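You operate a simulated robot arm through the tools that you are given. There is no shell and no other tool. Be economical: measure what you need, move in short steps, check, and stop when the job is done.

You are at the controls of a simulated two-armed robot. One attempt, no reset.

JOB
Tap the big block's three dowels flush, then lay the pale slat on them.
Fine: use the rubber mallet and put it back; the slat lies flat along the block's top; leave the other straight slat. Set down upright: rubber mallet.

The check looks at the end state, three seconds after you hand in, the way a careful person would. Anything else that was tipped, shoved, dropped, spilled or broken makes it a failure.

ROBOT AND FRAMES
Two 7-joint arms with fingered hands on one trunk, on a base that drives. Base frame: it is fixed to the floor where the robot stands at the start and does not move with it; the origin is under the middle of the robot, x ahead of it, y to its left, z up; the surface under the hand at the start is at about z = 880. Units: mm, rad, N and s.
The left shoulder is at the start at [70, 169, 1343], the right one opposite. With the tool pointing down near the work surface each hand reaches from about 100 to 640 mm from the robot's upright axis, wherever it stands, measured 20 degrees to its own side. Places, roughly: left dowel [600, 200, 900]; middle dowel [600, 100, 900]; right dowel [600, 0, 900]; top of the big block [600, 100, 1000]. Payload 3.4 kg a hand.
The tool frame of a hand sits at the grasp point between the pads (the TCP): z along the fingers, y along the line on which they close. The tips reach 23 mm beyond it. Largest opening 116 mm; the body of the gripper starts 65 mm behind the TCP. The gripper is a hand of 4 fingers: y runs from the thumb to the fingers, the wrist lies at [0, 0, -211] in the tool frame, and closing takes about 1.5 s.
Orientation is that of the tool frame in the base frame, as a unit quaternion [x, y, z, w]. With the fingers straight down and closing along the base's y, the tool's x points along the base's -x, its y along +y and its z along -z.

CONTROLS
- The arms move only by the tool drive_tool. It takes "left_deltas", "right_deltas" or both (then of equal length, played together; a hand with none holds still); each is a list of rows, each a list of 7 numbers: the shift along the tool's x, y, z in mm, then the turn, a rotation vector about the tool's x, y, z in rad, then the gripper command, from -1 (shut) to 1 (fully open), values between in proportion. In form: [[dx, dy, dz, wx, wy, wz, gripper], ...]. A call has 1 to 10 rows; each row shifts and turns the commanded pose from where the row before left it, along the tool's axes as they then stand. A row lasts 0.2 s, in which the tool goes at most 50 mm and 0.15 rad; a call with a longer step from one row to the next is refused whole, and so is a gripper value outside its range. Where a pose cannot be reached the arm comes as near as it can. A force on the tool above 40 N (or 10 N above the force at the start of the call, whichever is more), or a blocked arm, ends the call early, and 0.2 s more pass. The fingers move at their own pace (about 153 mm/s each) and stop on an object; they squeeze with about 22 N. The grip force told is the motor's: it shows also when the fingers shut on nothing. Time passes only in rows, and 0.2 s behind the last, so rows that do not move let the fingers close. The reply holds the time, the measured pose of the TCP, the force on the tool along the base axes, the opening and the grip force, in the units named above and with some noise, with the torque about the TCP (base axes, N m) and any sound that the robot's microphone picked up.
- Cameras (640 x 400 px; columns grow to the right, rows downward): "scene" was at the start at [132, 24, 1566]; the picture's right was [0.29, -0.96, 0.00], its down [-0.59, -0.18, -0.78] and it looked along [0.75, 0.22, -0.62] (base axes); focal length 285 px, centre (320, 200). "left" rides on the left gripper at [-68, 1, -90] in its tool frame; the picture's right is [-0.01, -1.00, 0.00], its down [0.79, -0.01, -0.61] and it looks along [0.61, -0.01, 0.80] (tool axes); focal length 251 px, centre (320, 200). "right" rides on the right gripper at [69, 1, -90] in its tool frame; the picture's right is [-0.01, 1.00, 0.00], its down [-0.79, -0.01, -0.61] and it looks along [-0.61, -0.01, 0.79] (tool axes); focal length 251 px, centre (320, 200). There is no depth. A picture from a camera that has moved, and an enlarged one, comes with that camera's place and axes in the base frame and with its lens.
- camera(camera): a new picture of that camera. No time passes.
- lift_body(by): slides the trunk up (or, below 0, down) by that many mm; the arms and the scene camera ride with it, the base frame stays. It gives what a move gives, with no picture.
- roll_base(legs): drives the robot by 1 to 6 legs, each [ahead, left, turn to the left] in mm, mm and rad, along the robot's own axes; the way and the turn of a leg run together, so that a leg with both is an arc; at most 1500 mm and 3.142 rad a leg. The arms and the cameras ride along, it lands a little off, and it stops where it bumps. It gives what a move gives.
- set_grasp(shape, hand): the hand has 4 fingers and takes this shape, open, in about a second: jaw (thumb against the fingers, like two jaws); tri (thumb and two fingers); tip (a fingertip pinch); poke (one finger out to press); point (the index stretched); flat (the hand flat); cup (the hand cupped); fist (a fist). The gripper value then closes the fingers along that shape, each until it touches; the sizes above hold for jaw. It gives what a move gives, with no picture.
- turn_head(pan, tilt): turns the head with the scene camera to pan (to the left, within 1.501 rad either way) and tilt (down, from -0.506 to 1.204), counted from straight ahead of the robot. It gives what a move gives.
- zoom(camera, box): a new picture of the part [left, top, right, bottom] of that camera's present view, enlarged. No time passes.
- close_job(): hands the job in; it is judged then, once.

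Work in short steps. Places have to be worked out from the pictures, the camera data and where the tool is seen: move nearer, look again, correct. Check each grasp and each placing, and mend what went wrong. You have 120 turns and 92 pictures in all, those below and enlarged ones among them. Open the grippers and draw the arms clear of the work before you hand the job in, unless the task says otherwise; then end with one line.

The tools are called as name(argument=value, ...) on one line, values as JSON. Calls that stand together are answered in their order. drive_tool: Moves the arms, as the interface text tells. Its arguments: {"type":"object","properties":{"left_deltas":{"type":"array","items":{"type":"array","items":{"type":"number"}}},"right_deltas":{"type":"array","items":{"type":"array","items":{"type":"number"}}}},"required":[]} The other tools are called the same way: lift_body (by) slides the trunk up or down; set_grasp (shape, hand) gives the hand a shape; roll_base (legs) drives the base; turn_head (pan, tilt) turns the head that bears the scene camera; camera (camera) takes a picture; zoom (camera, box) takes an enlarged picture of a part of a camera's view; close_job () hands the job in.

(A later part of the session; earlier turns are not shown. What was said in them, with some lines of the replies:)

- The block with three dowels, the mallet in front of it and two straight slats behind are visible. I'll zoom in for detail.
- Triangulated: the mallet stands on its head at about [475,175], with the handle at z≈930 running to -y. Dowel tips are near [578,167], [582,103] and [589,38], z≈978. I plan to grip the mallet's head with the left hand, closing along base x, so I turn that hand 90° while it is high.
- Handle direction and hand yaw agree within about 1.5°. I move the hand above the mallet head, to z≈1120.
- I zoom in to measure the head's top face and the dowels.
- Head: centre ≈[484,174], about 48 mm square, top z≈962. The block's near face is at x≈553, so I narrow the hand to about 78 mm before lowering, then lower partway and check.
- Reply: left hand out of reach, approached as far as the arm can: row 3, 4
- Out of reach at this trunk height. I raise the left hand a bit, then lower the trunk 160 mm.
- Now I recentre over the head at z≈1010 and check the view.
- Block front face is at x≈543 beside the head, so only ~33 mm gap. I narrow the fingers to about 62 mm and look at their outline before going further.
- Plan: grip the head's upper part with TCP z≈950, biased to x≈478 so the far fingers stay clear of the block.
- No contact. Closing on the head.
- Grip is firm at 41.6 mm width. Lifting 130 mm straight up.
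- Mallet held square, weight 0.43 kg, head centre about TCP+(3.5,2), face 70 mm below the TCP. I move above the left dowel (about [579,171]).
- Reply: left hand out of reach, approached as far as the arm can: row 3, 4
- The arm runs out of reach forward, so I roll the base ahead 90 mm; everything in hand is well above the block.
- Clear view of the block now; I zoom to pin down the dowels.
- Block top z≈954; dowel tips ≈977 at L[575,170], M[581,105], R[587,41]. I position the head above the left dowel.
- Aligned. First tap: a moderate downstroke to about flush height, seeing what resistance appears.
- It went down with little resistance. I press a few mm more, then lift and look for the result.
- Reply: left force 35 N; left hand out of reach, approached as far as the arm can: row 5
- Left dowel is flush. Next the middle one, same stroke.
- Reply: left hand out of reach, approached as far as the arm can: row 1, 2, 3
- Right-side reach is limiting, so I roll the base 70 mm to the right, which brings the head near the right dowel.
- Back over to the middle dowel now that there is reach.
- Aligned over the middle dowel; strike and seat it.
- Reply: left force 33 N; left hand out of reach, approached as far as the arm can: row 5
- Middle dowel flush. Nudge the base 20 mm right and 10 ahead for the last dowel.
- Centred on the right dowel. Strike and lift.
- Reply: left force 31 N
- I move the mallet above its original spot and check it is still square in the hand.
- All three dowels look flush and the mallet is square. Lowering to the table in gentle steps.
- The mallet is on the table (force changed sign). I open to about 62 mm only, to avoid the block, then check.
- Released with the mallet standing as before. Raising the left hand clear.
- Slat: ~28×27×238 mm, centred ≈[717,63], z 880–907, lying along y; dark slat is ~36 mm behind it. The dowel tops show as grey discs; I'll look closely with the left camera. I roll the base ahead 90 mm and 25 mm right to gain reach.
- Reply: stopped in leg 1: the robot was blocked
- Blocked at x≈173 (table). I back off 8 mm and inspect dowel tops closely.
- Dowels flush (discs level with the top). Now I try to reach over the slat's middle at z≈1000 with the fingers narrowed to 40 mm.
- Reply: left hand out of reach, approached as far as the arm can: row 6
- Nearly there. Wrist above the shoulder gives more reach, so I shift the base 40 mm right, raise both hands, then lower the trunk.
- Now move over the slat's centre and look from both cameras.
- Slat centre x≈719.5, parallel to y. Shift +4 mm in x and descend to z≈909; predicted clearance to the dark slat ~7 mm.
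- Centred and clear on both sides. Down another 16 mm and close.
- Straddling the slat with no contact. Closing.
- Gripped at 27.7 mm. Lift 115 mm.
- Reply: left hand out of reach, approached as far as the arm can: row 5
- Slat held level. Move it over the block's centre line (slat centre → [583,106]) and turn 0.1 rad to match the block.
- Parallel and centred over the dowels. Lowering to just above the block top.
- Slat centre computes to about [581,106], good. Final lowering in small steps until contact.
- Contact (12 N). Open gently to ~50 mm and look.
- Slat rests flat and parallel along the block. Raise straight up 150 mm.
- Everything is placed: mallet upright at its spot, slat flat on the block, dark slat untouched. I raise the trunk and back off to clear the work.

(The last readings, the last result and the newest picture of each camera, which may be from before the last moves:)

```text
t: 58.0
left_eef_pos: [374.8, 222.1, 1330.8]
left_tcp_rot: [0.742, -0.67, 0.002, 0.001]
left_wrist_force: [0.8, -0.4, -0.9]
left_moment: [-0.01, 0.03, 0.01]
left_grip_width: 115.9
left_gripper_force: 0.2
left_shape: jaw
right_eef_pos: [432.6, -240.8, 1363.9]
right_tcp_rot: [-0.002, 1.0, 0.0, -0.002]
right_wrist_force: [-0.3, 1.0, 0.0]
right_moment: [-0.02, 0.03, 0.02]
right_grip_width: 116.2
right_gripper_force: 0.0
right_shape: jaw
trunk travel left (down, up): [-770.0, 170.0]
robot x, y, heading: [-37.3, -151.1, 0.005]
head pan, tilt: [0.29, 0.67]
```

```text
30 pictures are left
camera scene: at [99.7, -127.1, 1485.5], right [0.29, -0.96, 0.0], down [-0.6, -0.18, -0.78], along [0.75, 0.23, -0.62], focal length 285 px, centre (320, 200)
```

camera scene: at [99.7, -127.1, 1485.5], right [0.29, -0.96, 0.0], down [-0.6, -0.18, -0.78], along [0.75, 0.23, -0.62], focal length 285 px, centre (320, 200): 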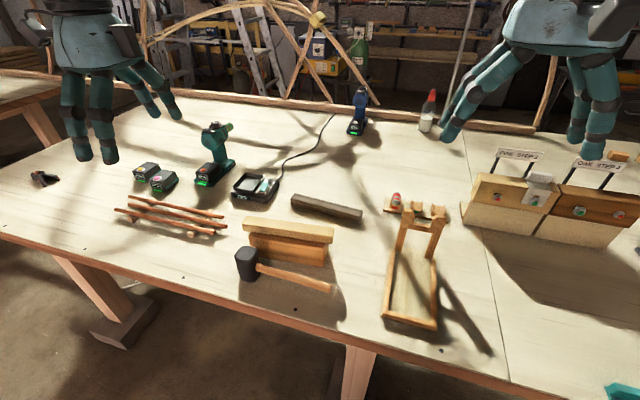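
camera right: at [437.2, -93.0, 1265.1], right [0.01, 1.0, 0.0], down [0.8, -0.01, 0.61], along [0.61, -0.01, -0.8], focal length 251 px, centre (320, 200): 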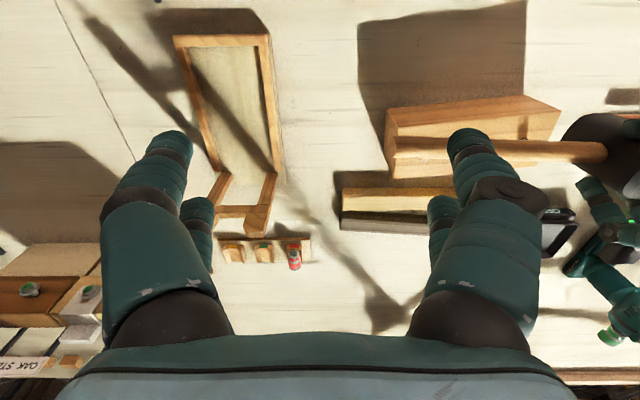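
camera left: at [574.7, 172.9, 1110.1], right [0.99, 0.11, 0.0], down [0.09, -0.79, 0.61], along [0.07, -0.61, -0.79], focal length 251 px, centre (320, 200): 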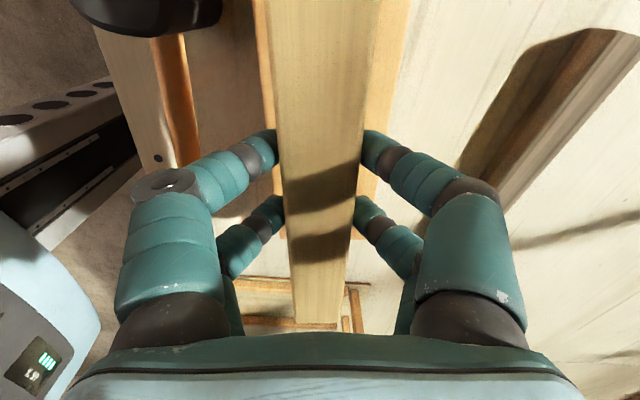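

All is in order and the arms are clear; handing in.

close_job()

```text
The job is handed in.
```

The three dowels are tapped flush with the rubber mallet, and the mallet stands upright back in its spot. The pale slat lies flat along the block's top, and I left the dark slat alone. While driving forward the base was blocked once, probably by the table, and I backed off; the pictures afterwards showed nothing moved.
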